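You operate a simulated robot arm through the tools that you are given. There is no shell and no other tool. Be economical: measure what you need, move in short steps, check, and stop when the job is done.

Carry out the task below with a simulated robot arm. There is one attempt and no reset: what you move stays moved.

TASK
Set the drum's side travel on unit 2 to 10 mm.
Fine: the press is locked off, leave it so; open the travel cover, free the star knob, slide to the mark, tighten the knob, shut the cover.

It is judged by the outcome, as a careful person would: the job done as asked, and still so three seconds after it is handed in. It fails if anything else is knocked over, pushed out of place, dropped, spilled or broken.

THE ROBOT
A 6-joint arm with a two-finger parallel gripper, fixed in place. Base frame: the origin is at the foot of the arm, x ahead of it, y to its left, z up. Lengths are in cm, angles in rad, forces in N, time in s.
With the tool pointing down near the work surface it reaches from about 20 to 62 cm from the base axis. Its first joint turns from -1.152 to 1.152 rad. Payload 2.7 kg.
Tool frame: the origin (TCP) lies between the finger pads and is the grasp point; the fingertips stand 2.3 cm ahead of it; z points along the fingers, y is the line along which they close. The gripper opens to 9.4 cm. The fingers are 3.8 cm wide and 1 cm thick; the gripper's body (5.4 by 9.6 cm) begins 3.9 cm behind the TCP.
Orientation is told as [roll, pitch, yaw] about the base's x, y, z axes, in that order, counted from this pose: with the fingers straight down and closing along the base's y, the tool's x points along the base's -x, its y along +y and its z along -z.

THE INTERFACE
- The arm moves only by the tool jog_arm. Its argument "plan" is one flat list of numbers, 7 for each row, row after row: the shift along the tool's x, y, z in cm, then the turn, a rotation vector about the tool's x, y, z in rad, then the gripper command, from -1 (fully open) to 1 (shut), values between in proportion. In form: [dx, dy, dz, rx, ry, rz, hand, dx, dy, dz, rx, ry, rz, hand, ...]. A call has 1 to 8 rows; each row is the pose to reach, as a shift and turn from the pose commanded when the call began, along the tool's axes at that moment. A row lasts 0.2 s, in which the tool goes at most 5 cm and 0.15 rad; a call with a longer step from one row to the next is refused whole, and so is a gripper value outside its range. A pose out of reach is approached as far as the arm can. The call stops where the force on the tool passes 70 N (or 10 N more than at its start, if that is more) or the arm is blocked; 0.2 s more then pass. The fingers move at their own pace (about 4.5 cm/s each) and stop on an object; they squeeze with about 34 N. The grip force told is the motor's: it shows also when the fingers shut on nothing. Time passes only in rows, and 0.2 s behind the last, so rows that repeat a pose let the fingers close. It gives the time, the measured TCP pose, the force on the tool (base axes), the opening and the grip force at its end, in the units of the frame above (readings bear some noise), and new pictures: "pictures" is both (left out), scene, wrist or none.
- Cameras (640 x 400 px; columns grow to the right, rows downward): "scene" is fixed at [9.55, -44.26, 141.89]; the picture's right is [0.67, -0.74, 0.00], its down [-0.30, -0.27, -0.91] and it looks along [0.68, 0.61, -0.41] (base axes); focal length 321 px, centre (320, 200). "wrist" rides on the gripper at [-3.9, 0, -4.4] in the tool frame; the picture's right is [0.00, -1.00, 0.00], its down [0.97, 0.00, -0.24] and it looks along [0.24, 0.00, 0.97] (tool axes); focal length 218 px, centre (320, 200).
- pixel_to_xyz(camera, pixels): for up to 12 pixels [column, row] of the newest picture of that camera ("zoom" is the newest enlarged one), the place [x, y, z] in the base frame of the surface seen there, good to about 0.3 cm, but the place of the scene camera against the robot may be out by one fixed shift of up to 1.2 cm in any direction. No time passes.
- inspect(camera, box): a new picture of the part [left, top, right, bottom] of that camera's present view, enlarged. No time passes.
- close_job(): hands the job in; it is judged then, once.

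Work in short steps. Measure before you move; look again where a grasp or a placing could have gone wrong, and mend it. You have 80 turns and 120 pictures in all, the two below and enlarged ones among them. Open the gripper and draw the arm clear of the work before you hand the job in, unless the task says otherwise; then end with one line.

The tools are called after ">>>" as name(argument=value, ...) on one line, values as JSON. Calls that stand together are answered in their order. jog_arm: Moves the arm, as the interface text tells. Its arguments: {"type":"object","properties":{"plan":{"type":"array"},"pictures":{"type":"string","enum":["both","scene","wrist","none"]}},"required":["plan"]} The other tools are called the same way: pixel_to_xyz (camera, pixels) gives the place of the surface under pixels of a picture; inspect (camera, box) takes an enlarged picture of a part of a camera's view; close_job () hands the job in.

At the start:

```text
time_s: 0.0
position: [39.44, 10.29, 124.9]
tcp_rot: [0.001, 0.0, 0.0]
ft_force: [-0.2, 0.6, 0.3]
gripper_width: 9.39
grasp_force: 0.0
```

scene: 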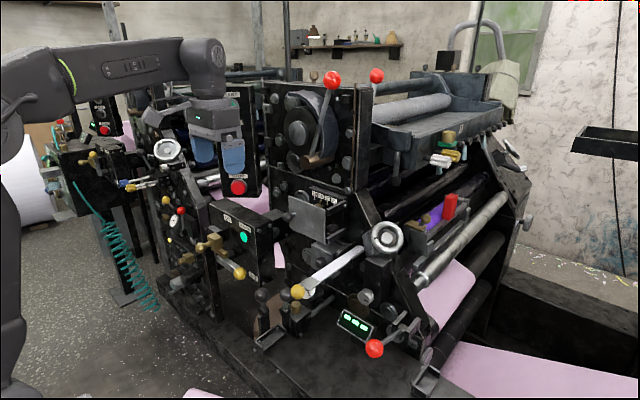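
wrist: 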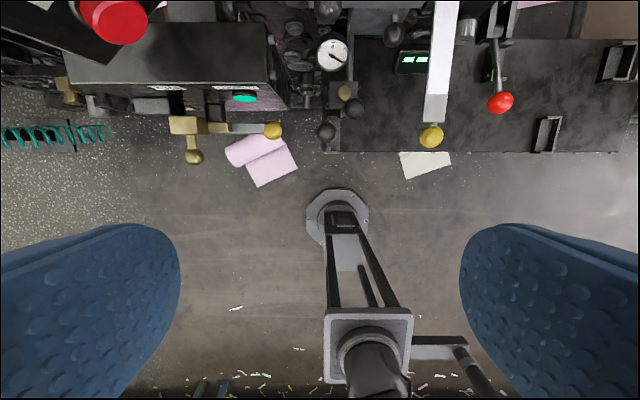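

The scene shows a press with several units. I'll enlarge the areas near (320,210) and (210,240) to find unit 2, the travel cover and the star knob.

>>> inspect(camera="scene", box=[240, 160, 440, 285])

>>> inspect(camera="scene", box=[60, 110, 270, 310])

>>> inspect(camera="scene", box=[240, 60, 400, 180])

```text
3.20 times, centred on (340, 222) of scene
```

zoom: 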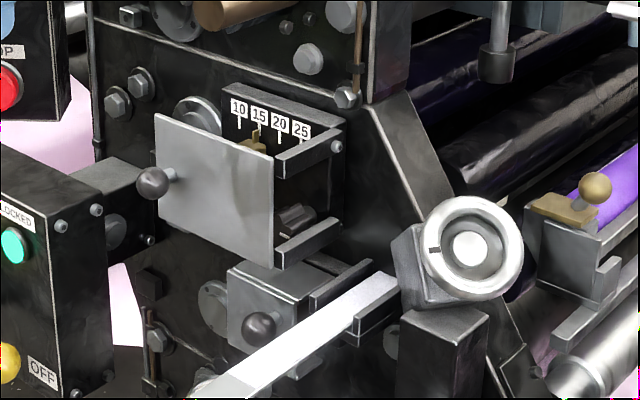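

```text
2.00 times, centred on (165, 210) of scene
```

zoom: 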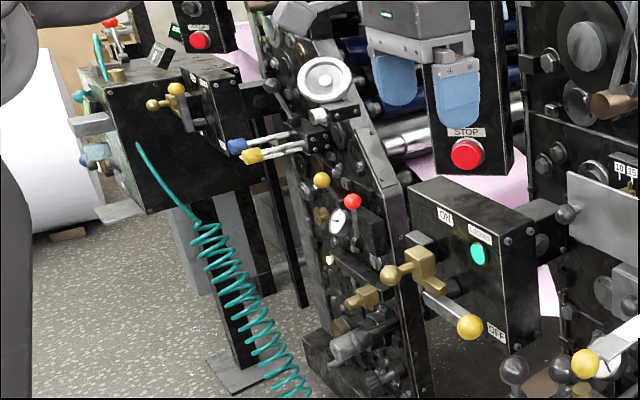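

```text
3.33 times, centred on (320, 120) of scene
```

zoom: 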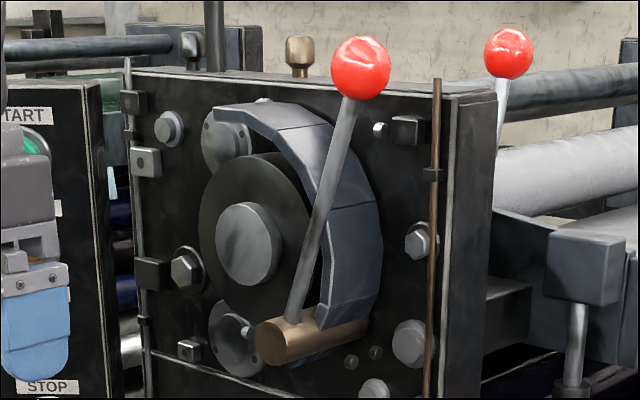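

The grey plate at (305,218) with a black ball handle covers a 10–25 scale. That is likely the travel cover, with a brass pointer behind it. I'll measure it and look closer.

>>> inspect(camera="scene", box=[280, 180, 360, 250])

>>> pixel_to_xyz(camera="scene", pixels=[[290, 198], [325, 212], [324, 242], [290, 223], [287.5, 217], [314.4, 193.4], [334, 200], [320, 204], [332.8, 228], [344, 206], [341, 218], [305, 217]])

>>> inspect(camera="scene", box=[340, 170, 540, 295])

```text
5.71 times, centred on (320, 215) of scene
```

zoom: 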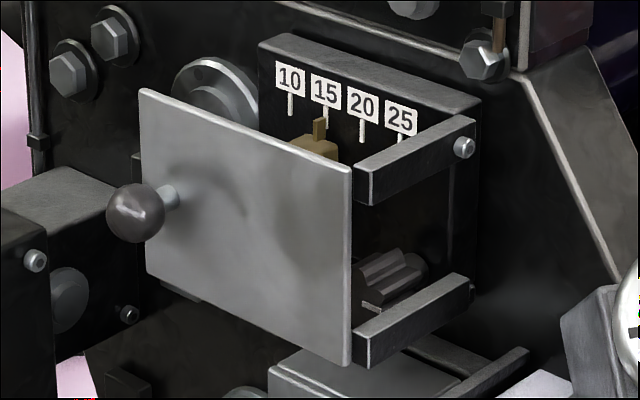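

```text
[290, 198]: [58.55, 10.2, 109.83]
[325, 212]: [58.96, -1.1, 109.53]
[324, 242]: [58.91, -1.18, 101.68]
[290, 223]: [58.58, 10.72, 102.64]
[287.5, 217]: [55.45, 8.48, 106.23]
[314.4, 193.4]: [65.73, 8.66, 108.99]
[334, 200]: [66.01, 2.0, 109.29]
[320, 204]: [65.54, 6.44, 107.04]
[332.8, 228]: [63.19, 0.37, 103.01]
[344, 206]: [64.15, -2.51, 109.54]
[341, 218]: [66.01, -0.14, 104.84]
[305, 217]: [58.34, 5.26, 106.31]
```

```text
3.20 times, centred on (440, 232) of scene
```

zoom: 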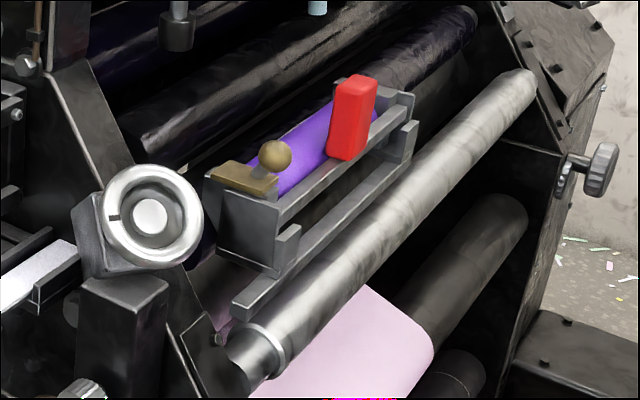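

The cover plate is at x≈58.5, y from -1 to 10.7 and z 102–110, with the ball on its left edge, so the hinge is probably on the right. I'll measure the obstacles nearby before turning the tool forward.

>>> pixel_to_xyz(camera="scene", pixels=[[239, 187], [244, 237], [240, 273], [222, 240], [214, 205], [385, 235], [298, 291], [340, 262], [331, 80], [262, 294], [320, 160], [375, 348]])

>>> pixel_to_xyz(camera="wrist", pixels=[[115, 22], [242, 97], [272, 131], [431, 136], [332, 54], [354, 107], [440, 60], [170, 60], [395, 35], [325, 131]])

```text
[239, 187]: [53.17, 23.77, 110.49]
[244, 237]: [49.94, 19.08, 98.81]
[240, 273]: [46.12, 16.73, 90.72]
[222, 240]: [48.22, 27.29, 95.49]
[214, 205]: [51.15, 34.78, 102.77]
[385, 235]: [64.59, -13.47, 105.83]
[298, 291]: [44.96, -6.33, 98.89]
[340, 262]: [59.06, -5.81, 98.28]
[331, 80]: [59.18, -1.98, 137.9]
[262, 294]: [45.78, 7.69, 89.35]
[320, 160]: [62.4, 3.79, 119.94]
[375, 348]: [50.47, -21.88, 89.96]
```

```text
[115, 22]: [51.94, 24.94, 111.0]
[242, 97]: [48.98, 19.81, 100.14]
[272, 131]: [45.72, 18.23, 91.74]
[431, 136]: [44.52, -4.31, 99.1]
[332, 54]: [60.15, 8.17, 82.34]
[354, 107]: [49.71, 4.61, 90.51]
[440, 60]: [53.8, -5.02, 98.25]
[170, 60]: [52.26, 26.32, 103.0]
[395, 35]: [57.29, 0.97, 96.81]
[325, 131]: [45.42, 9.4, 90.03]
```

Wrist and scene readings differ by about (-0.7, +1.2, +0.7), so I'll trust the wrist. I'll now turn the tool forward in place, well clear of everything.

>>> jog_arm(plan=[0, 0, 0, 0, -0.15, 0, 0, 0, 0, 0, 0, -0.3, 0, 0, 0, 0, 0, 0, -0.45, 0, 0, 0, 0, 0, 0, -0.6, 0, 0, 0, 0, 0, 0, -0.75, 0, 0, 0, 0, 0, 0, -0.9, 0, 0, 0, 0, 0, 0, -1.05, 0, 0, 0, 0, 0, 0, -1.2, 0, 0], pictures="none")

```text
time_s: 1.8
position: [39.49, 10.38, 124.95]
tcp_rot: [0.008, -1.199, -0.004]
ft_force: [0.1, -0.4, 0.0]
gripper_width: 4.72
grasp_force: 0.1
```

The turn is going well. I'll finish it and come down toward cover height.

>>> jog_arm(plan=[0, 0, 0, 0, -0.13, 0, 0, 0, 0, 0, 0, -0.26, 0, 0, 2, 0, 0.8, 0, -0.371, 0, 0, 5, 0, 1.94, 0, -0.371, 0, 0, 9, 0, 3.5, 0, -0.371, 0, 0, 13, 0, 5.05, 0, -0.371, 0, 0])

```text
time_s: 3.2
position: [39.63, 10.36, 110.91]
tcp_rot: [2.468, -1.569, -2.468]
ft_force: [0.1, 1.0, 0.0]
gripper_width: 4.7
grasp_force: 0.0
out of reach, approached as far as the arm can: row 6
```

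scene: 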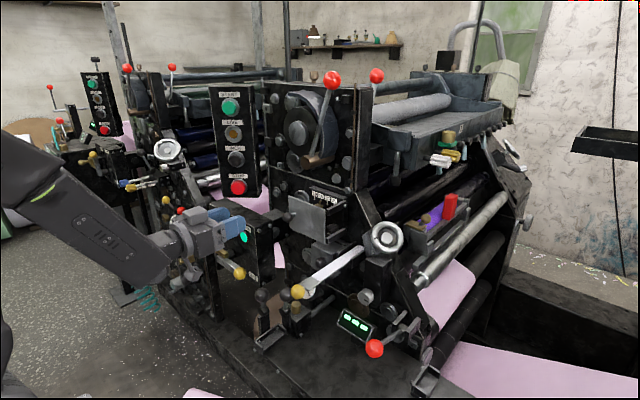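
wrist: 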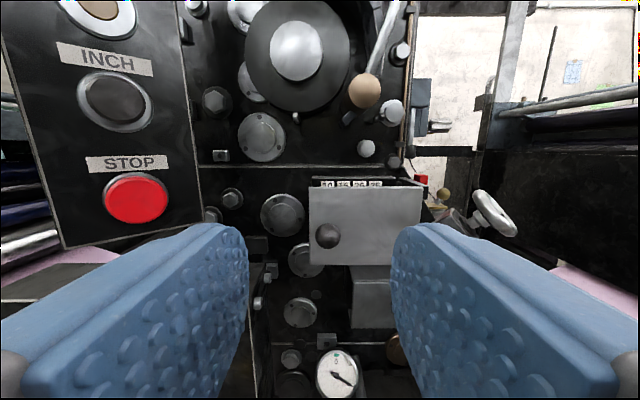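

The ball is at wrist pixel (327,235) and the plate at (310–420, 187–265). I'll measure them from this view.

>>> pixel_to_xyz(camera="wrist", pixels=[[327, 235], [312, 190], [418, 192], [417, 262], [313, 262], [365, 225], [328, 183], [375, 183], [416, 182], [335, 265], [370, 275], [375, 295]])

>>> inspect(camera="wrist", box=[240, 150, 480, 300])

```text
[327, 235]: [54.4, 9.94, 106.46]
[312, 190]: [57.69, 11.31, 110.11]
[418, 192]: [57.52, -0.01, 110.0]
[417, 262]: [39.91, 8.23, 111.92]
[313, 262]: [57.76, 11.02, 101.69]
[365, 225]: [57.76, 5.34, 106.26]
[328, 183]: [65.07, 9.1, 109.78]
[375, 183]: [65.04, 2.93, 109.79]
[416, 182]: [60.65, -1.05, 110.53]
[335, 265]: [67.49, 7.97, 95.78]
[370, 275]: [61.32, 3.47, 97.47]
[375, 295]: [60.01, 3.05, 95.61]
```

```text
2.67 times, centred on (360, 225) of wrist
```

zoom: 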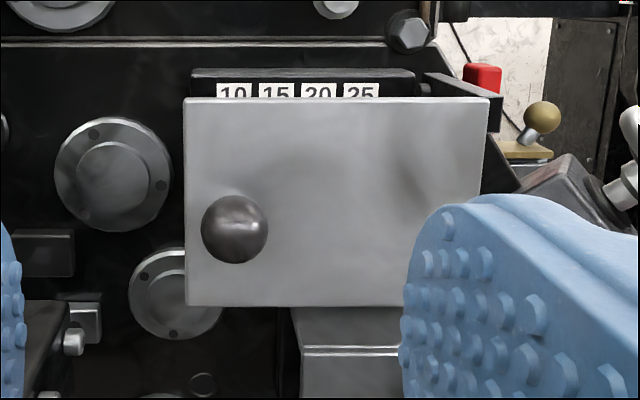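

Ball centre is about (55.5, 9.9, 106.0). I'll approach in line and stop about 4 cm short to check.

>>> jog_arm(plan=[2.5, -0.2, 3, 0, 0, 0, 0, 4.9, -0.45, 6.5, 0, 0, 0, 0, 4.9, -0.45, 10, 0, 0, 0, 0], pictures="wrist")

```text
time_s: 4.0
position: [49.65, 12.37, 106.45]
tcp_rot: [-0.876, -1.569, 0.863]
ft_force: [0.7, 0.2, 0.4]
gripper_width: 4.7
grasp_force: 0.0
out of reach, approached as far as the arm can: row 1, 2, 3
```

wrist: 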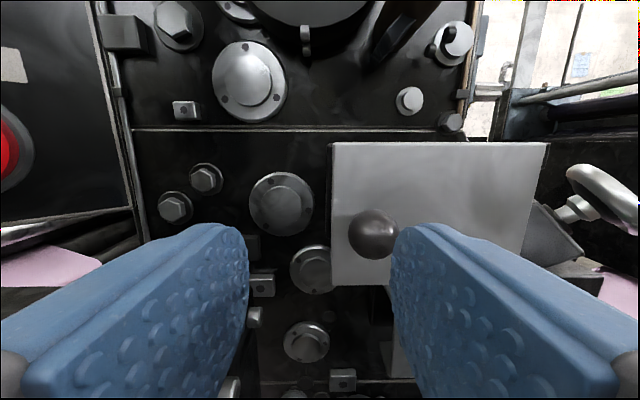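

The y came out 2.4 cm off (12.4 against 9.9), with out-of-reach notes. I'll test a small sideways correction.

>>> jog_arm(plan=[0, -1, 0, 0, 0, 0, 0, 0, -2.4, 0, 0, 0, 0, 0], pictures="none")

```text
time_s: 4.6
position: [49.58, 12.5, 106.69]
tcp_rot: [-0.033, -1.571, 0.026]
ft_force: [0.0, -0.2, -0.3]
gripper_width: 4.68
grasp_force: 0.1
out of reach, approached as far as the arm can: row 1, 2
```

It's stuck in y, probably from a wrist alignment limit. I'll yaw the tool toward the radial direction (+0.2 about base z) and retry y.

>>> jog_arm(plan=[0, 0, 0, -0.1, 0, 0, 0, 0, 0, 0, -0.2, 0, 0, 0, 0, -1, 0, -0.2, 0, 0, 0, 0, -2.4, 0, -0.2, 0, 0, 0], pictures="scene")

```text
time_s: 5.6
position: [48.92, 14.85, 107.1]
tcp_rot: [1.268, -1.569, -1.23]
ft_force: [0.1, 0.5, 0.4]
gripper_width: 4.69
grasp_force: 0.1
out of reach, approached as far as the arm can: row 1, 2, 3, 4
```

scene: 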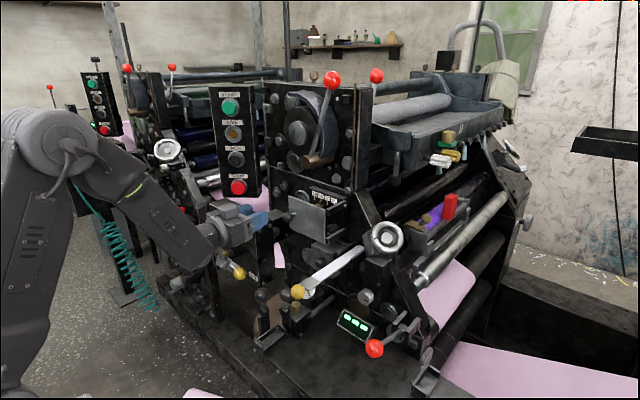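

That made it worse. I'll look closely at the arm's posture to understand the limit.

>>> inspect(camera="scene", box=[0, 90, 330, 300])

```text
1.90 times, centred on (165, 195) of scene
```

zoom: 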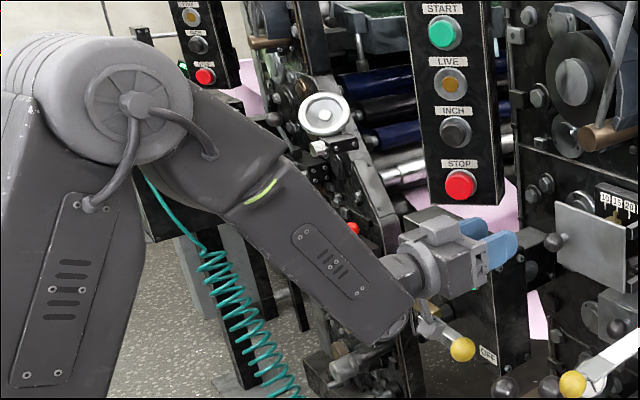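

The forearm slopes down while the tool is bent up level, so it's probably near a wrist singularity or limit. I'll pitch the tool down a bit and undo the yaw, then see whether y frees up.

>>> jog_arm(plan=[0, 0, -2, 0.1, 0, 0, 0, 0, 0, -4, 0.2, 0, 0, 0, -1, 0, -4, 0.2, 0.12, 0, 0, -2, 0, -4, 0.2, 0.25, 0, 0, -3, 0, -4, 0.2, 0.37, 0, 0, -3, 0, -4, 0.2, 0.5, 0, 0], pictures="scene")

```text
time_s: 7.0
position: [44.62, 14.66, 110.04]
tcp_rot: [-0.099, -1.068, -0.068]
ft_force: [0.2, 0.8, 0.1]
gripper_width: 4.72
grasp_force: 0.1
```

scene: 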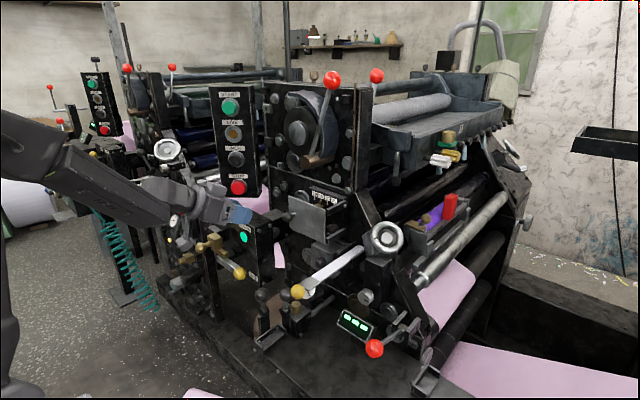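

With the tool pitched 0.5 rad below level the reach problem is gone. I'll straighten the yaw and shift to the ball's y (9.9) at this pitch.

>>> jog_arm(plan=[0, -1.5, 0, -0.08, 0, -0.04, 0, 0, -3, 0, -0.158, 0, -0.087, 0, 0, -4.7, 0, -0.158, 0, -0.087, 0], pictures="wrist")

```text
time_s: 7.8
position: [44.15, 10.0, 109.96]
tcp_rot: [-0.095, -1.06, 0.11]
ft_force: [0.0, 0.1, 0.3]
gripper_width: 4.72
grasp_force: 0.0
```

wrist: 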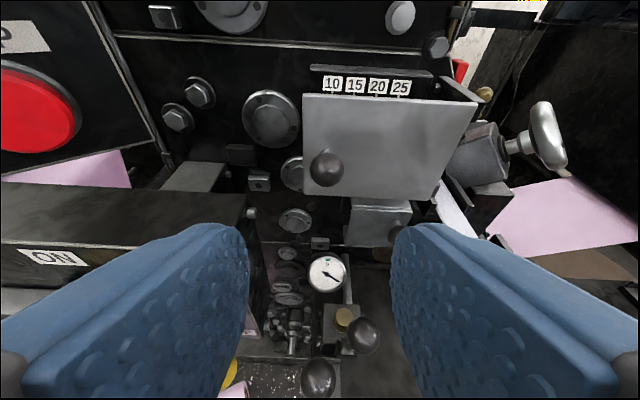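

The path to the ball is clear, with fingers straddling it. I'll advance to put the ball between the pads, tips just short of the plate.

>>> jog_arm(plan=[-0.7, 0, 4, 0, 0, 0, 0, -1.3, -0.1, 7.5, 0, 0, 0, 0, -1.7, -0.1, 9.7, 0, 0, 0, 0, -1.82, -0.1, 10.7, 0, 0, 0, 0])

```text
time_s: 8.8
position: [54.31, 9.92, 106.33]
tcp_rot: [-0.096, -1.061, 0.111]
ft_force: [0.7, -0.4, -0.5]
gripper_width: 4.72
grasp_force: 0.1
```

scene: 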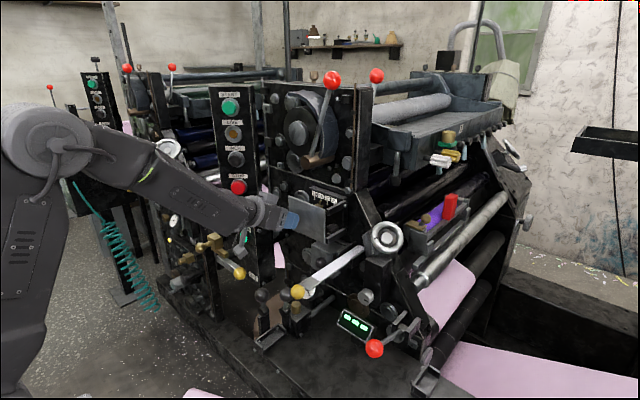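
wrist: 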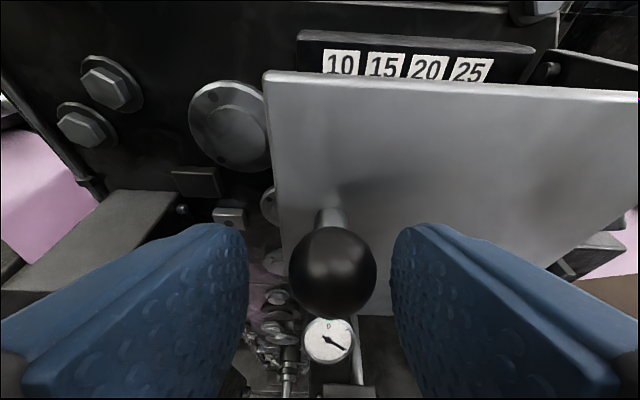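

Ball is centred between the fingers at (333,270). Closing on it.

>>> jog_arm(plan=[0, 0, 0, 0, 0, 0, 0.6, 0, 0, 0, 0, 0, 0, 1, 0, 0, 0, 0, 0, 0, 1], pictures="none")

```text
time_s: 9.6
position: [54.35, 9.55, 106.4]
tcp_rot: [-0.093, -1.063, 0.098]
ft_force: [1.2, -28.3, -0.8]
gripper_width: 2.53
grasp_force: 44.6
```

Gripped, with the ball about 0.35 cm toward -y of my line. I'll start a small arc about the right-edge hinge and check the forces.

>>> jog_arm(plan=[0, -0.35, 0, 0, 0, 0, 1, 0.47, -0.74, -0.84, -0.087, 0, -0.049, 1, 0.92, -1.22, -1.64, -0.175, 0, -0.097, 1])

```text
time_s: 10.3
position: [53.84, 9.54, 106.38]
tcp_rot: [-0.089, -1.056, 0.131]
ft_force: [3.5, -14.5, -2.5]
gripper_width: 2.51
grasp_force: 44.9
stopped in row 3: the force on the tool passed its limit (the readings are from after the stop); the commanded pose is now the measured one
out of reach, approached as far as the arm can: row 2, 3
```

scene: 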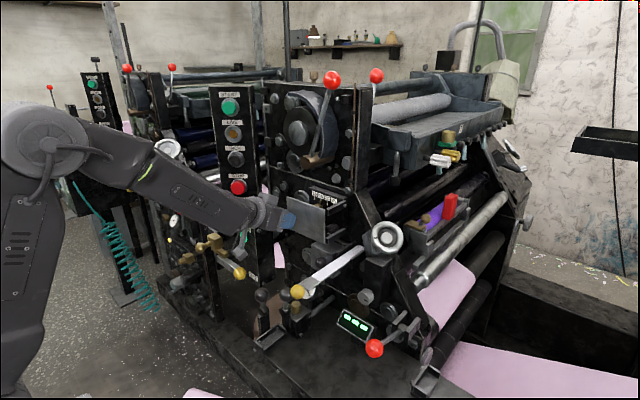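
wrist: 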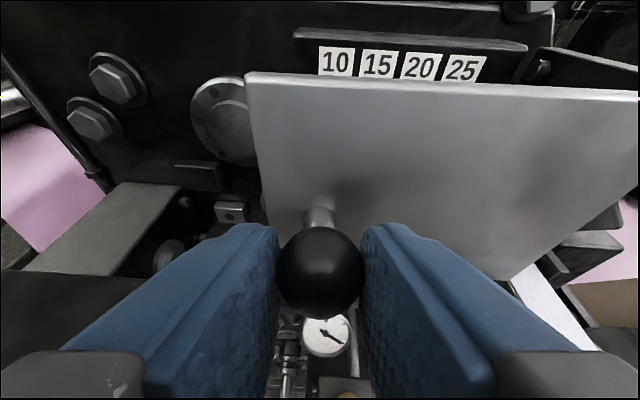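

It stopped on force. I'll check whether the plate has begun to swing.

>>> pixel_to_xyz(camera="wrist", pixels=[[252, 84], [300, 90], [450, 100], [600, 105], [265, 180], [320, 280], [335, 62], [540, 70], [318, 222], [500, 270]])

>>> inspect(camera="scene", box=[260, 170, 360, 260])

```text
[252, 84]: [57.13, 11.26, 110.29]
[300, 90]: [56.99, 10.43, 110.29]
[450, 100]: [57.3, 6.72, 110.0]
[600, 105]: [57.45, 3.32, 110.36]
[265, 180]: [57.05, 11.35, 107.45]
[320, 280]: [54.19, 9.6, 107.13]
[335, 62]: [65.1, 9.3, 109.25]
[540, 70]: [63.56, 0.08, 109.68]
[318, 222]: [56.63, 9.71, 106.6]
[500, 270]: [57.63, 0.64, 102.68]
```

```text
4.44 times, centred on (310, 215) of scene
```

zoom: 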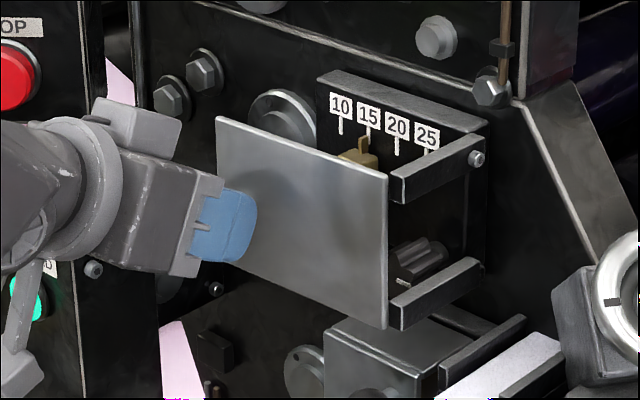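

The plate is hinging at the right (left edge now at x=57.0), so the pull direction is right. The yaw was what the arm couldn't do. I'll pull along the arc with constant yaw and let the ball turn in the pads.

>>> jog_arm(plan=[0.33, -0.22, -0.58, 0, 0, 0, 1, 0.65, -0.48, -1.15, 0, 0, 0, 1, 0.98, -0.82, -1.74, 0, 0, 0, 1, 1.3, -1.2, -2.31, 0, 0, 0, 1], pictures="wrist")

```text
time_s: 11.3
position: [51.4, 8.49, 106.43]
tcp_rot: [-0.098, -1.051, 0.122]
ft_force: [24.1, -36.6, -13.1]
gripper_width: 2.5
grasp_force: 45.2
out of reach, approached as far as the arm can: row 4
```

wrist: 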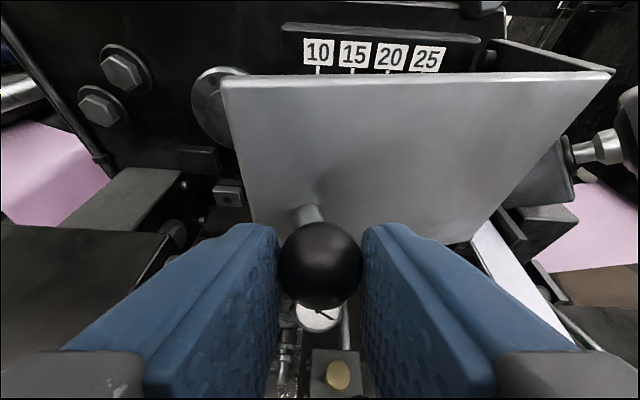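

The cover is open about 0.35 rad, and the arm is reaching its wrist limit at this shallow pitch. I'll release, back off, and check that the cover stays. Then I'll push from inside with the fingers pointing down.

>>> jog_arm(plan=[0, 0, 0, 0, 0, 0, 0, 0, 0, 0, 0, 0, 0, 0, 0, 0, -4, 0, 0, 0, 0, -1, 0, -8, 0, 0, 0, 0])

```text
time_s: 12.3
position: [44.69, 8.46, 111.48]
tcp_rot: [-0.092, -1.054, 0.137]
ft_force: [0.5, -0.7, 0.1]
gripper_width: 4.72
grasp_force: 0.1
```

scene: 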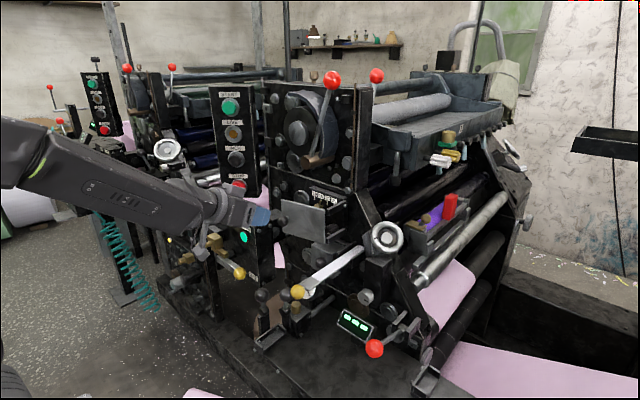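
wrist: 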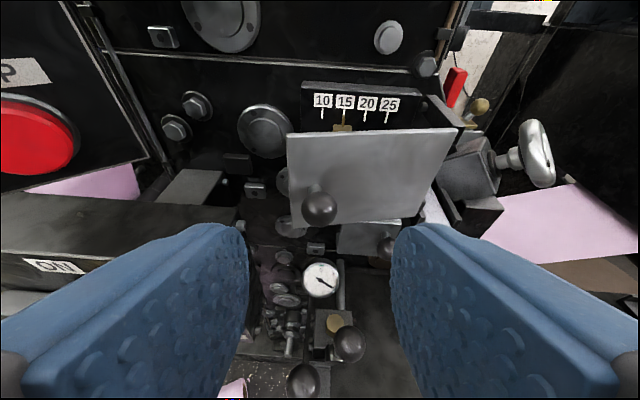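

The cover stays ajar. I'll rise and turn the tool to point straight down, above and left of the cover.

>>> jog_arm(plan=[-2, 0.5, 0, 0, 0.15, 0, 0, -4, 1, 0.5, 0, 0.3, 0, 0, -6, 2, 1, 0, 0.45, 0, 0, -8, 3, 1.5, 0, 0.6, 0, 0, -9.5, 4, 2, 0, 0.75, 0, 0, -10.9, 4.5, 3, 0, 0.9, 0, 0.5, -10.9, 4.5, 3, 0, 1.05, 0, 1, -10.9, 4.5, 3, 0, 1.05, 0, 1])

```text
time_s: 14.1
position: [52.42, 14.0, 119.11]
tcp_rot: [-0.043, -0.004, 0.059]
ft_force: [-0.2, -0.4, 0.6]
gripper_width: 0.0
grasp_force: 24.8
out of reach, approached as far as the arm can: row 1, 2
```

scene: 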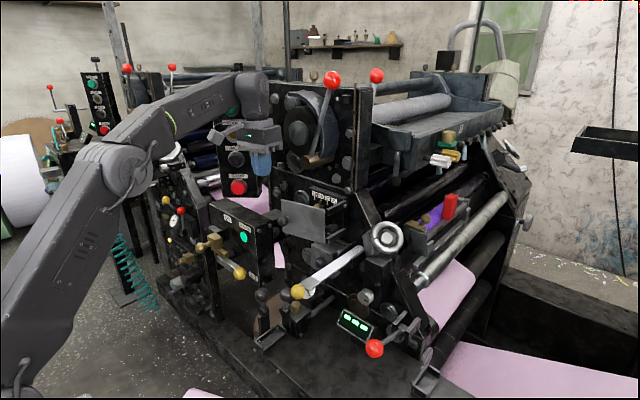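
wrist: 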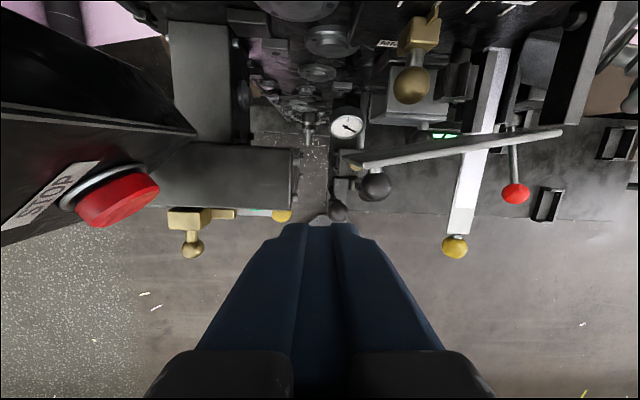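

This gives a clear top view: the plate edge runs from (365,163) to (562,133), and there's a brass piece at (415,60). I'll zoom and measure.

>>> inspect(camera="wrist", box=[340, 0, 640, 190])

>>> pixel_to_xyz(camera="wrist", pixels=[[368, 163], [460, 148], [560, 133], [411, 85], [423, 35], [435, 10], [455, 85], [471, 10], [505, 5], [570, 60], [120, 200], [376, 185]])

```text
2.11 times, centred on (490, 95) of wrist
```

zoom: 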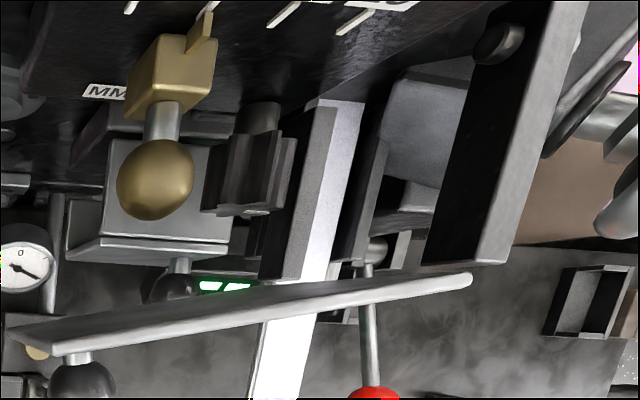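

```text
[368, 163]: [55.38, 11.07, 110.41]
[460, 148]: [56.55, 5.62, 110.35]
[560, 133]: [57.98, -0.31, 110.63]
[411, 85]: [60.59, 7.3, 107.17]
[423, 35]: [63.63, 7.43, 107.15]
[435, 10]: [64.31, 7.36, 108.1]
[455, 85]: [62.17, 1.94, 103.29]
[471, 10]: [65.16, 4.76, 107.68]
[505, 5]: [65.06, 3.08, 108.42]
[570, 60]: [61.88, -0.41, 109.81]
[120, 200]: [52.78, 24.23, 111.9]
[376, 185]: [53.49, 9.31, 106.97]
```

The brass ball handle at (60.6,7.3,107) is the slide, and the star knob is separate at (62,1.9,103). Before reaching behind the plate with the fingers down, I'll check how far things stick out above.

>>> pixel_to_xyz(camera="scene", pixels=[[298, 135], [275, 150], [308, 162], [330, 110], [345, 100], [280, 185], [300, 180], [290, 185], [268, 133], [300, 95]])

>>> pixel_to_xyz(camera="wrist", pixels=[[330, 40], [300, 8], [318, 72], [210, 100], [240, 160], [245, 100]])

```text
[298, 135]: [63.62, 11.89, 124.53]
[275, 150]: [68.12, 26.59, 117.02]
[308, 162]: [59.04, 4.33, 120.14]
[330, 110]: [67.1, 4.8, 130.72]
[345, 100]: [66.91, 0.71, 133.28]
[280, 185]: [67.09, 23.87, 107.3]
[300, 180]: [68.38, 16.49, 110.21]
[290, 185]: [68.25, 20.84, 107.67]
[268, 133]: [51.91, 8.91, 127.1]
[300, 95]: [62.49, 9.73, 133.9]
```

```text
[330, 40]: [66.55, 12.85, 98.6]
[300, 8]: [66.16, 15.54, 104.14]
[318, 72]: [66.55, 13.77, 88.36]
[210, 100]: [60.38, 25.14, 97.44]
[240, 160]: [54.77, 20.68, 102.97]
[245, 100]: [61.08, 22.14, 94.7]
```

The brass lever pivot at about (58,5.5,121) is the main overhead concern, so I'll tilt the tool 0.25 rad back. I'll lower the closed fingers to the left of and behind the plate's left edge, at x≈58.3, y≈13.2, z≈109.

>>> jog_arm(plan=[-2, -0.8, 2, -0.02, -0.12, 0.03, 1, -4, -0.8, 4.5, -0.043, -0.25, 0.059, 1, -5.9, -0.8, 7.5, -0.043, -0.25, 0.059, 1, -5.9, -0.8, 10.1, -0.043, -0.25, 0.059, 1])

```text
time_s: 15.1
position: [58.61, 13.11, 109.62]
tcp_rot: [0.007, -0.259, 0.003]
ft_force: [-0.8, 0.5, -0.3]
gripper_width: 0.02
grasp_force: 33.9
```

scene: 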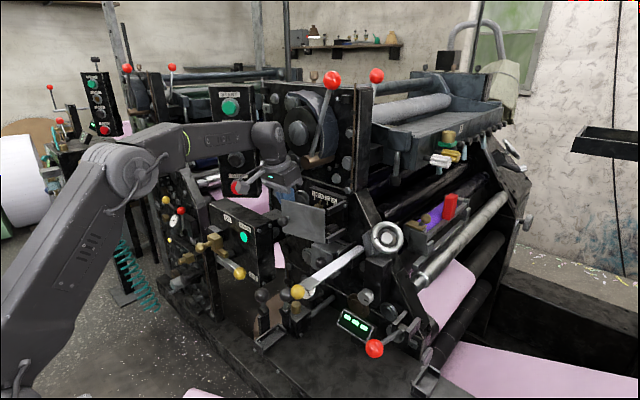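
wrist: 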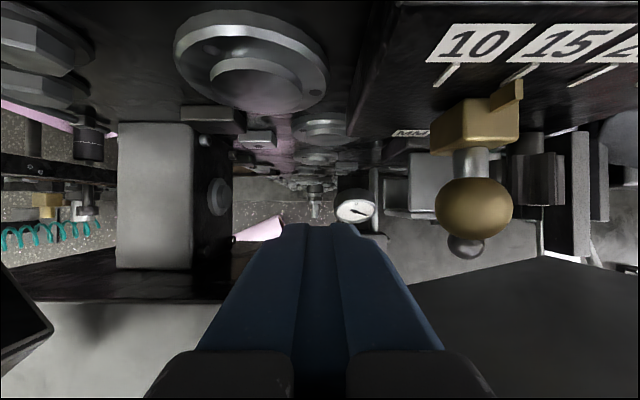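

I'm behind the plate, with the brass handle at (475,205) to the right. I'll slide slightly -y, then draw the plate open with the fingers.

>>> jog_arm(plan=[-0.1, -1.3, 0.03, 0, 0, 0, 1, -0.1, -2.6, 0.03, 0, 0, 0, 1, 0.97, -2.7, -0.26, 0, 0, 0, 1, 1.84, -3.2, -0.49, 0, 0, 0, 1, 2.8, -4.1, -0.74, 0, 0, 0, 1, 3.77, -5.1, -1.0, 0, 0, 0, 1])

```text
time_s: 16.5
position: [54.62, 8.08, 109.26]
tcp_rot: [0.004, -0.257, 0.004]
ft_force: [0.5, 0.2, -0.2]
gripper_width: 0.04
grasp_force: 34.2
```

scene: 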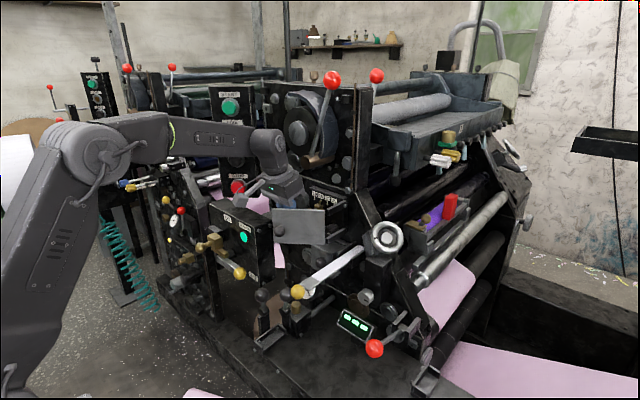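
wrist: 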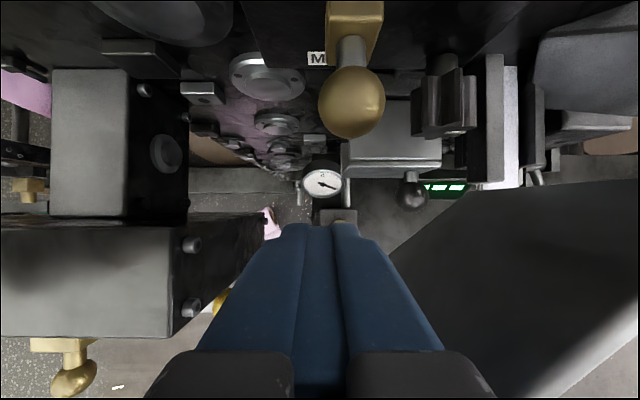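

The plate is swinging open smoothly. Continuing the arc past 90°.

>>> jog_arm(plan=[0.87, -1.1, -0.23, 0, 0, 0, 1, 1.93, -2.5, -0.51, 0, 0, 0, 1, 2.7, -4.1, -0.72, 0, 0, 0, 1, 3.19, -5.9, -0.84, 0, 0, 0, 1, 3.29, -7.4, -0.87, 0, 0, 0, 1, 3.09, -9.4, -0.82, 0, 0, 0, 1, 2.5, -11.1, -0.67, 0, 0, 0, 1])

```text
time_s: 18.1
position: [51.99, -3.07, 109.25]
tcp_rot: [0.002, -0.256, 0.002]
ft_force: [-0.5, 0.7, 0.3]
gripper_width: 0.01
grasp_force: 34.2
```

scene: 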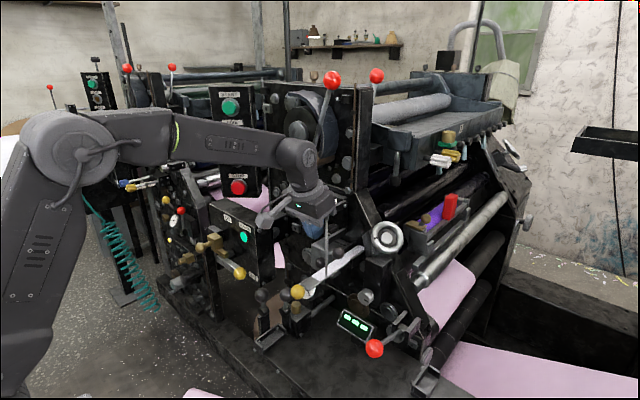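
wrist: 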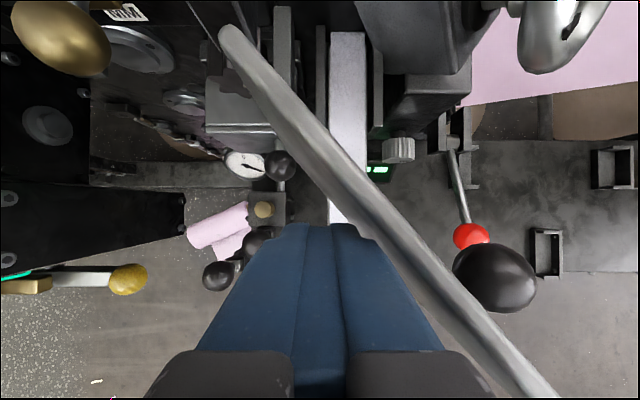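

The plate is at about 2 rad. A little further opens full access to the knob; nothing is near its sweep.

>>> jog_arm(plan=[0.3, -1.5, -0.08, 0, 0, 0, 1, 0.6, -3, -0.16, 0, 0, 0, 1, 0.6, -4.2, -0.16, 0, 0, 0, 1, 0.6, -4.2, -0.16, 0, 0, 0, 1])

```text
time_s: 18.7
position: [51.33, -4.2, 109.27]
tcp_rot: [0.028, -0.254, 0.019]
ft_force: [-12.8, 14.5, 3.5]
gripper_width: 0.0
grasp_force: 34.0
stopped in row 3: the force on the tool passed its limit (the readings are from after the stop); the commanded pose is now the measured one
```

scene: 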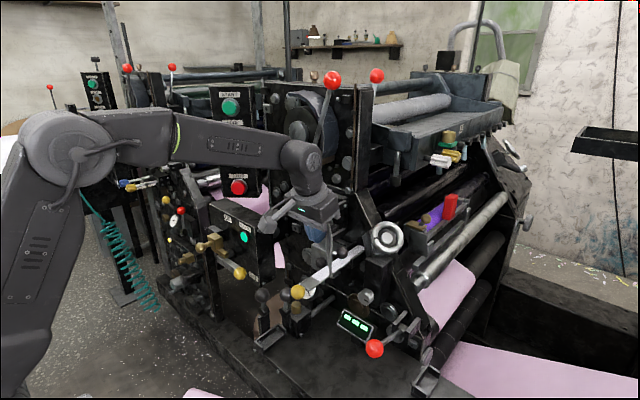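
wrist: 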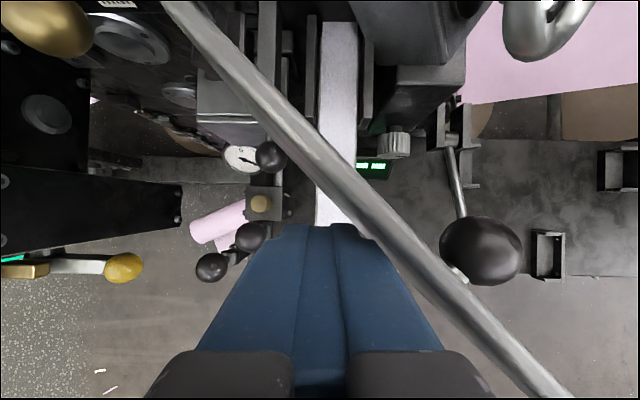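

That's the hinge limit, about 2.15 rad, which is plenty. I'll back off up and left, and tilt to look at the knob and slide.

>>> jog_arm(plan=[0.2, 1.5, 0, 0, 0, 0, 1, 0.2, 4, -3, 0, -0.1, 0, 1, 0.3, 6, -6, 0, -0.25, 0, 0.6, 0.3, 8, -6.5, 0, -0.4, 0, 0.6])

```text
time_s: 19.7
position: [49.51, 3.36, 115.56]
tcp_rot: [0.027, -0.657, 0.007]
ft_force: [-0.2, 0.1, -0.2]
gripper_width: 1.89
grasp_force: 0.1
```

scene: 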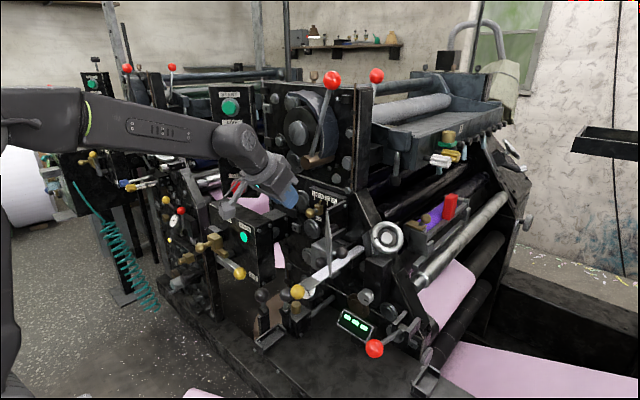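
wrist: 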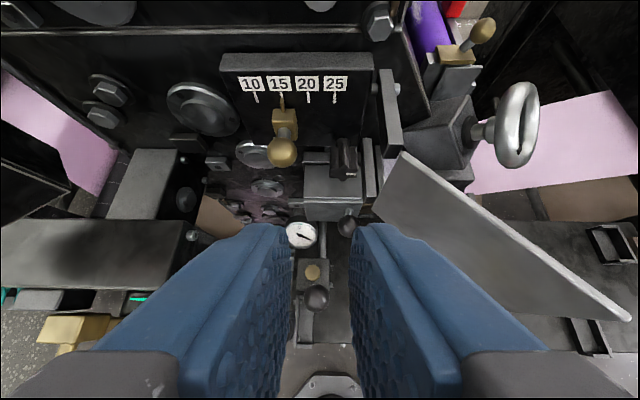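

Good view: brass slide at (284,140), star knob at (345,158), cover swung clear. Zooming in and measuring.

>>> inspect(camera="wrist", box=[210, 40, 420, 240])

>>> pixel_to_xyz(camera="wrist", pixels=[[283, 152], [284, 118], [282, 96], [345, 165], [345, 145], [335, 155], [356, 155], [255, 98], [281, 100], [307, 98], [333, 98], [376, 165]])

```text
2.00 times, centred on (315, 140) of wrist
```

zoom: 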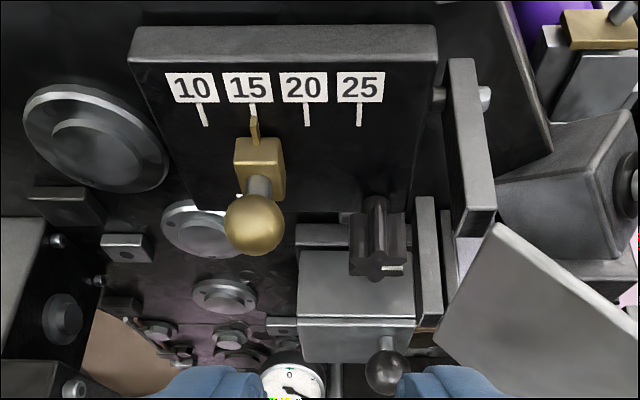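

```text
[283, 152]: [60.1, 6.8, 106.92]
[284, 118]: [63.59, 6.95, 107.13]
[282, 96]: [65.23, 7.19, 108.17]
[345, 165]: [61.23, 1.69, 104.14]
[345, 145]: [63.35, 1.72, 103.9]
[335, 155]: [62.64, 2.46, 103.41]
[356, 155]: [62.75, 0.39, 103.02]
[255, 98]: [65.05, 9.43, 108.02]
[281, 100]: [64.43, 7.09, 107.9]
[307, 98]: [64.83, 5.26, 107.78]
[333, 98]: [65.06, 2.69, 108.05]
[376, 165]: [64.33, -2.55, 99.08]
```

Marks: 10 at y≈9.43, 15 at 7.19 (0.45 cm per mm), and the pointer is on 15. The knob is at about (61–63, 1.5, 103) with its axis along x, so I need a level tool. I'll raise the pitch while the tool is radial (yaw≈azimuth), which should avoid the earlier wrist limit.

>>> jog_arm(plan=[1, 0, 0.7, 0.01, -0.15, 0, 0, 2, 0, 1.4, 0.01, -0.3, 0, 0, 3, 0, 2.1, 0.01, -0.45, 0, 0, 4, 0, 2.8, 0.01, -0.6, 0, 0, 5, 0, 3.4, 0.01, -0.75, 0, 0, 6, 0, 4, 0.01, -0.9, 0, 0])

```text
time_s: 21.1
position: [46.51, 10.92, 109.79]
tcp_rot: [0.667, -1.544, -0.686]
ft_force: [0.5, 0.5, 0.2]
gripper_width: 4.69
grasp_force: 0.2
out of reach, approached as far as the arm can: row 2, 3, 4, 5, 6
```

scene: 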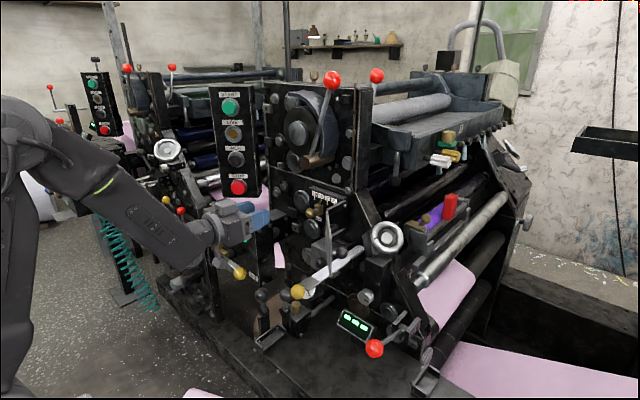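
wrist: 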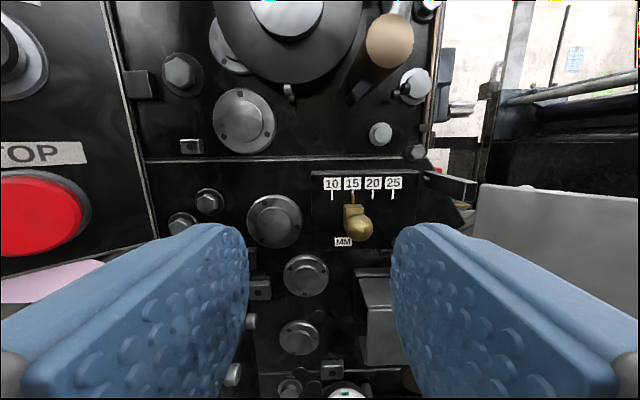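

The limit is confirmed: this wrist can only bend sideways here, so the tool must point a bit toward -y of radial and slightly down. I'll try yaw -0.25 and pitch 0.2 down while moving y back toward the knob line.

>>> jog_arm(plan=[0, -2, 0, 0.12, 0.1, 0, 0, 0, -4, 0, 0.25, 0.2, 0, 0, 0, -6, 0, 0.25, 0.2, 0, 0, 0, -8, 0, 0.25, 0.2, 0, 0])

```text
refused: row 1 steps farther than a row can; nothing moved
```

Turn step slightly too large; splitting it.

>>> jog_arm(plan=[0, -2, 0, 0.1, 0.08, 0, 0, 0, -4, 0, 0.2, 0.16, 0, 0, 0, -6, 0, 0.27, 0.22, 0, 0, 0, -8, 0, 0.27, 0.22, 0, 0])

```text
time_s: 22.1
position: [46.56, 2.95, 109.91]
tcp_rot: [-0.07, -1.334, -0.187]
ft_force: [-0.3, 0.0, 0.5]
gripper_width: 4.69
grasp_force: 0.1
```

scene: 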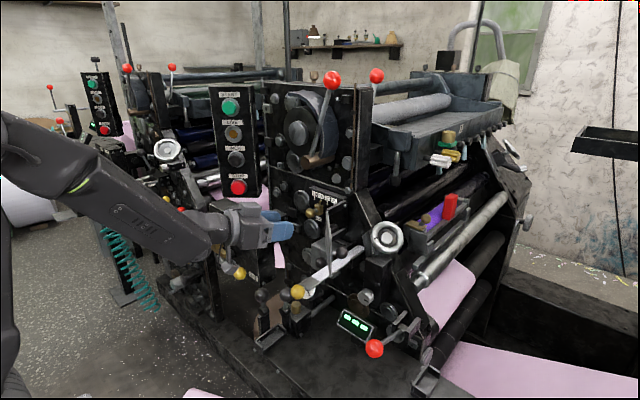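
wrist: 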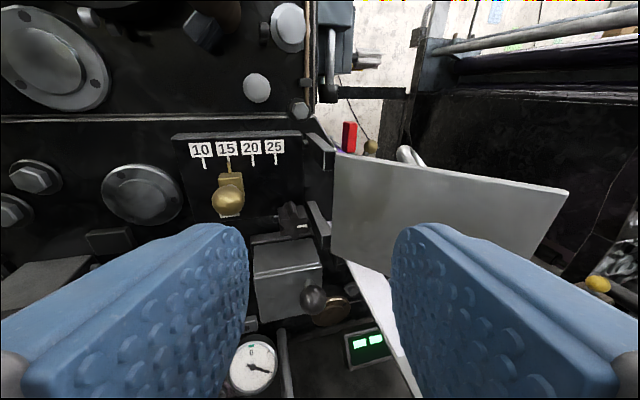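

That works: no reach complaints at yaw≈-0.26, pitch 0.24 down. The knob shows at (292,215). I'll measure it and the surrounding bars.

>>> inspect(camera="wrist", box=[170, 120, 370, 320])

>>> pixel_to_xyz(camera="wrist", pixels=[[292, 215], [288, 207], [305, 212], [296, 230], [283, 225], [320, 225], [325, 240], [285, 250], [290, 275], [314, 298], [338, 180], [322, 145]])

```text
2.00 times, centred on (270, 220) of wrist
```

zoom: 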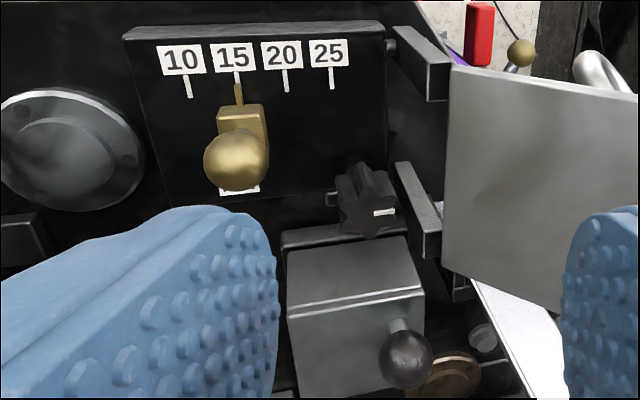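

```text
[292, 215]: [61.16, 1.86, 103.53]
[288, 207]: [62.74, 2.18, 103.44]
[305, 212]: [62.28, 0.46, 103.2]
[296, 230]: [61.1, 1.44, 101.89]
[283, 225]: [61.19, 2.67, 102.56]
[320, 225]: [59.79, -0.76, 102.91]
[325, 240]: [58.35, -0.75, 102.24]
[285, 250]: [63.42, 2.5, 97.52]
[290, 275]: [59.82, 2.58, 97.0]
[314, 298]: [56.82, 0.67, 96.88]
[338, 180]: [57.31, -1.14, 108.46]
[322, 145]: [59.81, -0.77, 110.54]
```

Knob centre is about (61.1,1.6,102.3), radius ~1.45. The lower bar to its right starts at y≈-0.75, so I'll grip the knob mostly from above and below. I'll roll the tool -1.0 about its own axis here, in free space.

>>> jog_arm(plan=[0, 0, 0, 0, 0, -0.15, 0.1, 0, 0, 0, 0, 0, -0.3, 0.1, 0, 0, 0, 0, 0, -0.45, 0.1, 0, 0, 0, 0, 0, -0.6, 0.1, 0, 0, 0, 0, 0, -0.75, 0.1, 0, 0, 0, 0, 0, -0.9, 0.1, 0, 0, 0, 0, 0, -1.0, 0.1], pictures="wrist")

```text
time_s: 23.7
position: [46.54, 2.88, 109.81]
tcp_rot: [-1.296, -0.533, 1.17]
ft_force: [-0.1, -0.2, -0.8]
gripper_width: 4.25
grasp_force: 0.1
```

wrist: 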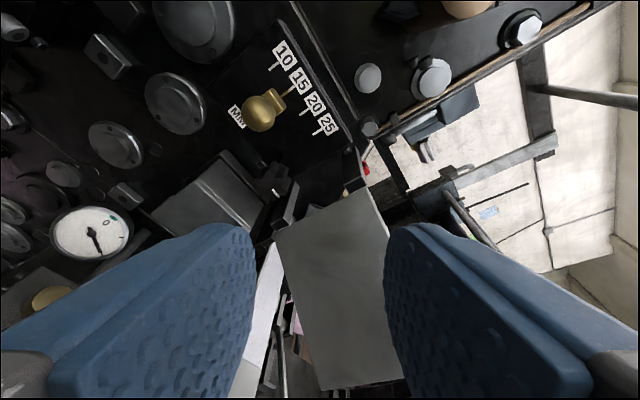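

Orientation computed: tool z=(0.94,-0.25,-0.23). Moving to a pre-grasp 5 cm short of the knob along that axis.

>>> jog_arm(plan=[-0.2, 1.5, 3.2, 0, 0, 0, 0.1, -0.5, 3, 6.4, 0, 0, 0, 0.1, -0.83, 4.65, 9.74, 0, 0, 0, 0.1])

```text
time_s: 24.5
position: [55.66, 3.56, 104.25]
tcp_rot: [-1.296, -0.538, 1.173]
ft_force: [1.1, 0.8, -0.2]
gripper_width: 4.27
grasp_force: 0.0
```

scene: 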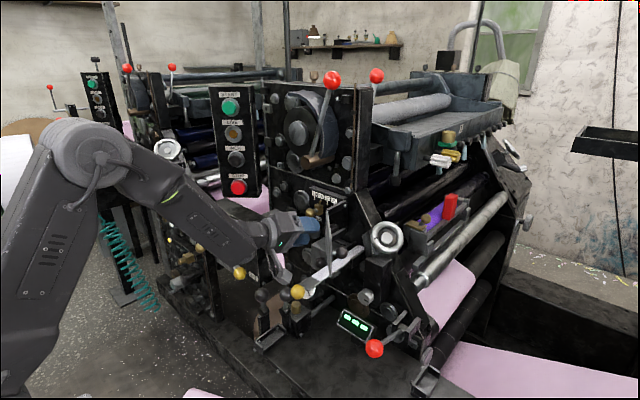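
wrist: 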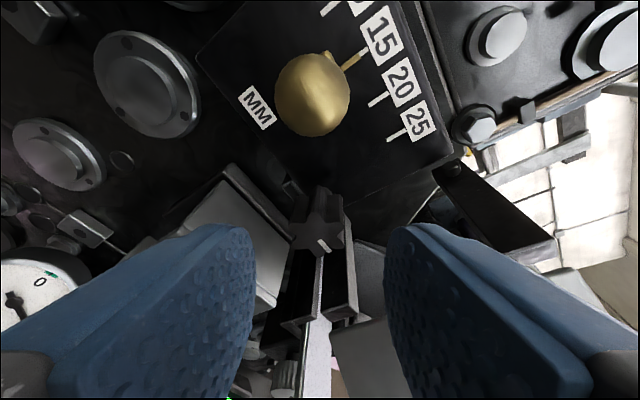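

The star knob is now centred between the fingers at (318,235). Measuring it.

>>> pixel_to_xyz(camera="wrist", pixels=[[316, 232], [323, 243], [298, 232], [338, 235], [312, 218], [335, 200], [320, 262], [345, 300], [300, 325], [345, 320], [230, 180], [310, 95]])

>>> inspect(camera="wrist", box=[240, 150, 400, 350])

```text
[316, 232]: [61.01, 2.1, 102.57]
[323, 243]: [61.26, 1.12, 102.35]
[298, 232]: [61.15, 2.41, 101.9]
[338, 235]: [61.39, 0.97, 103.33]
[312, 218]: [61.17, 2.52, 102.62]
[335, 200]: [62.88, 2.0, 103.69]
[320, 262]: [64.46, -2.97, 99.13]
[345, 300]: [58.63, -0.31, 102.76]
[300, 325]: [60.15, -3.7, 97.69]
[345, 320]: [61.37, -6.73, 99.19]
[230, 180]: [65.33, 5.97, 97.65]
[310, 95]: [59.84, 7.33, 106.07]
```

```text
2.00 times, centred on (320, 250) of wrist
```

zoom: 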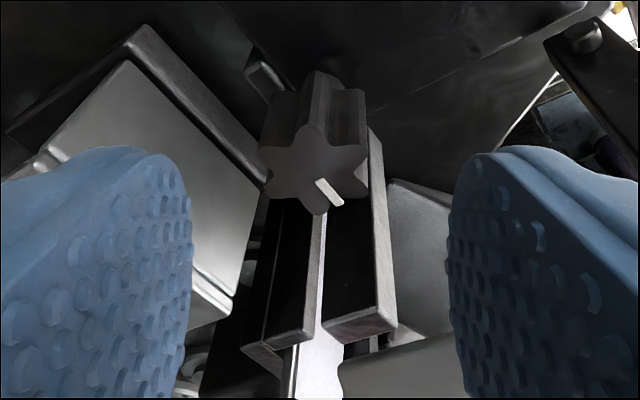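

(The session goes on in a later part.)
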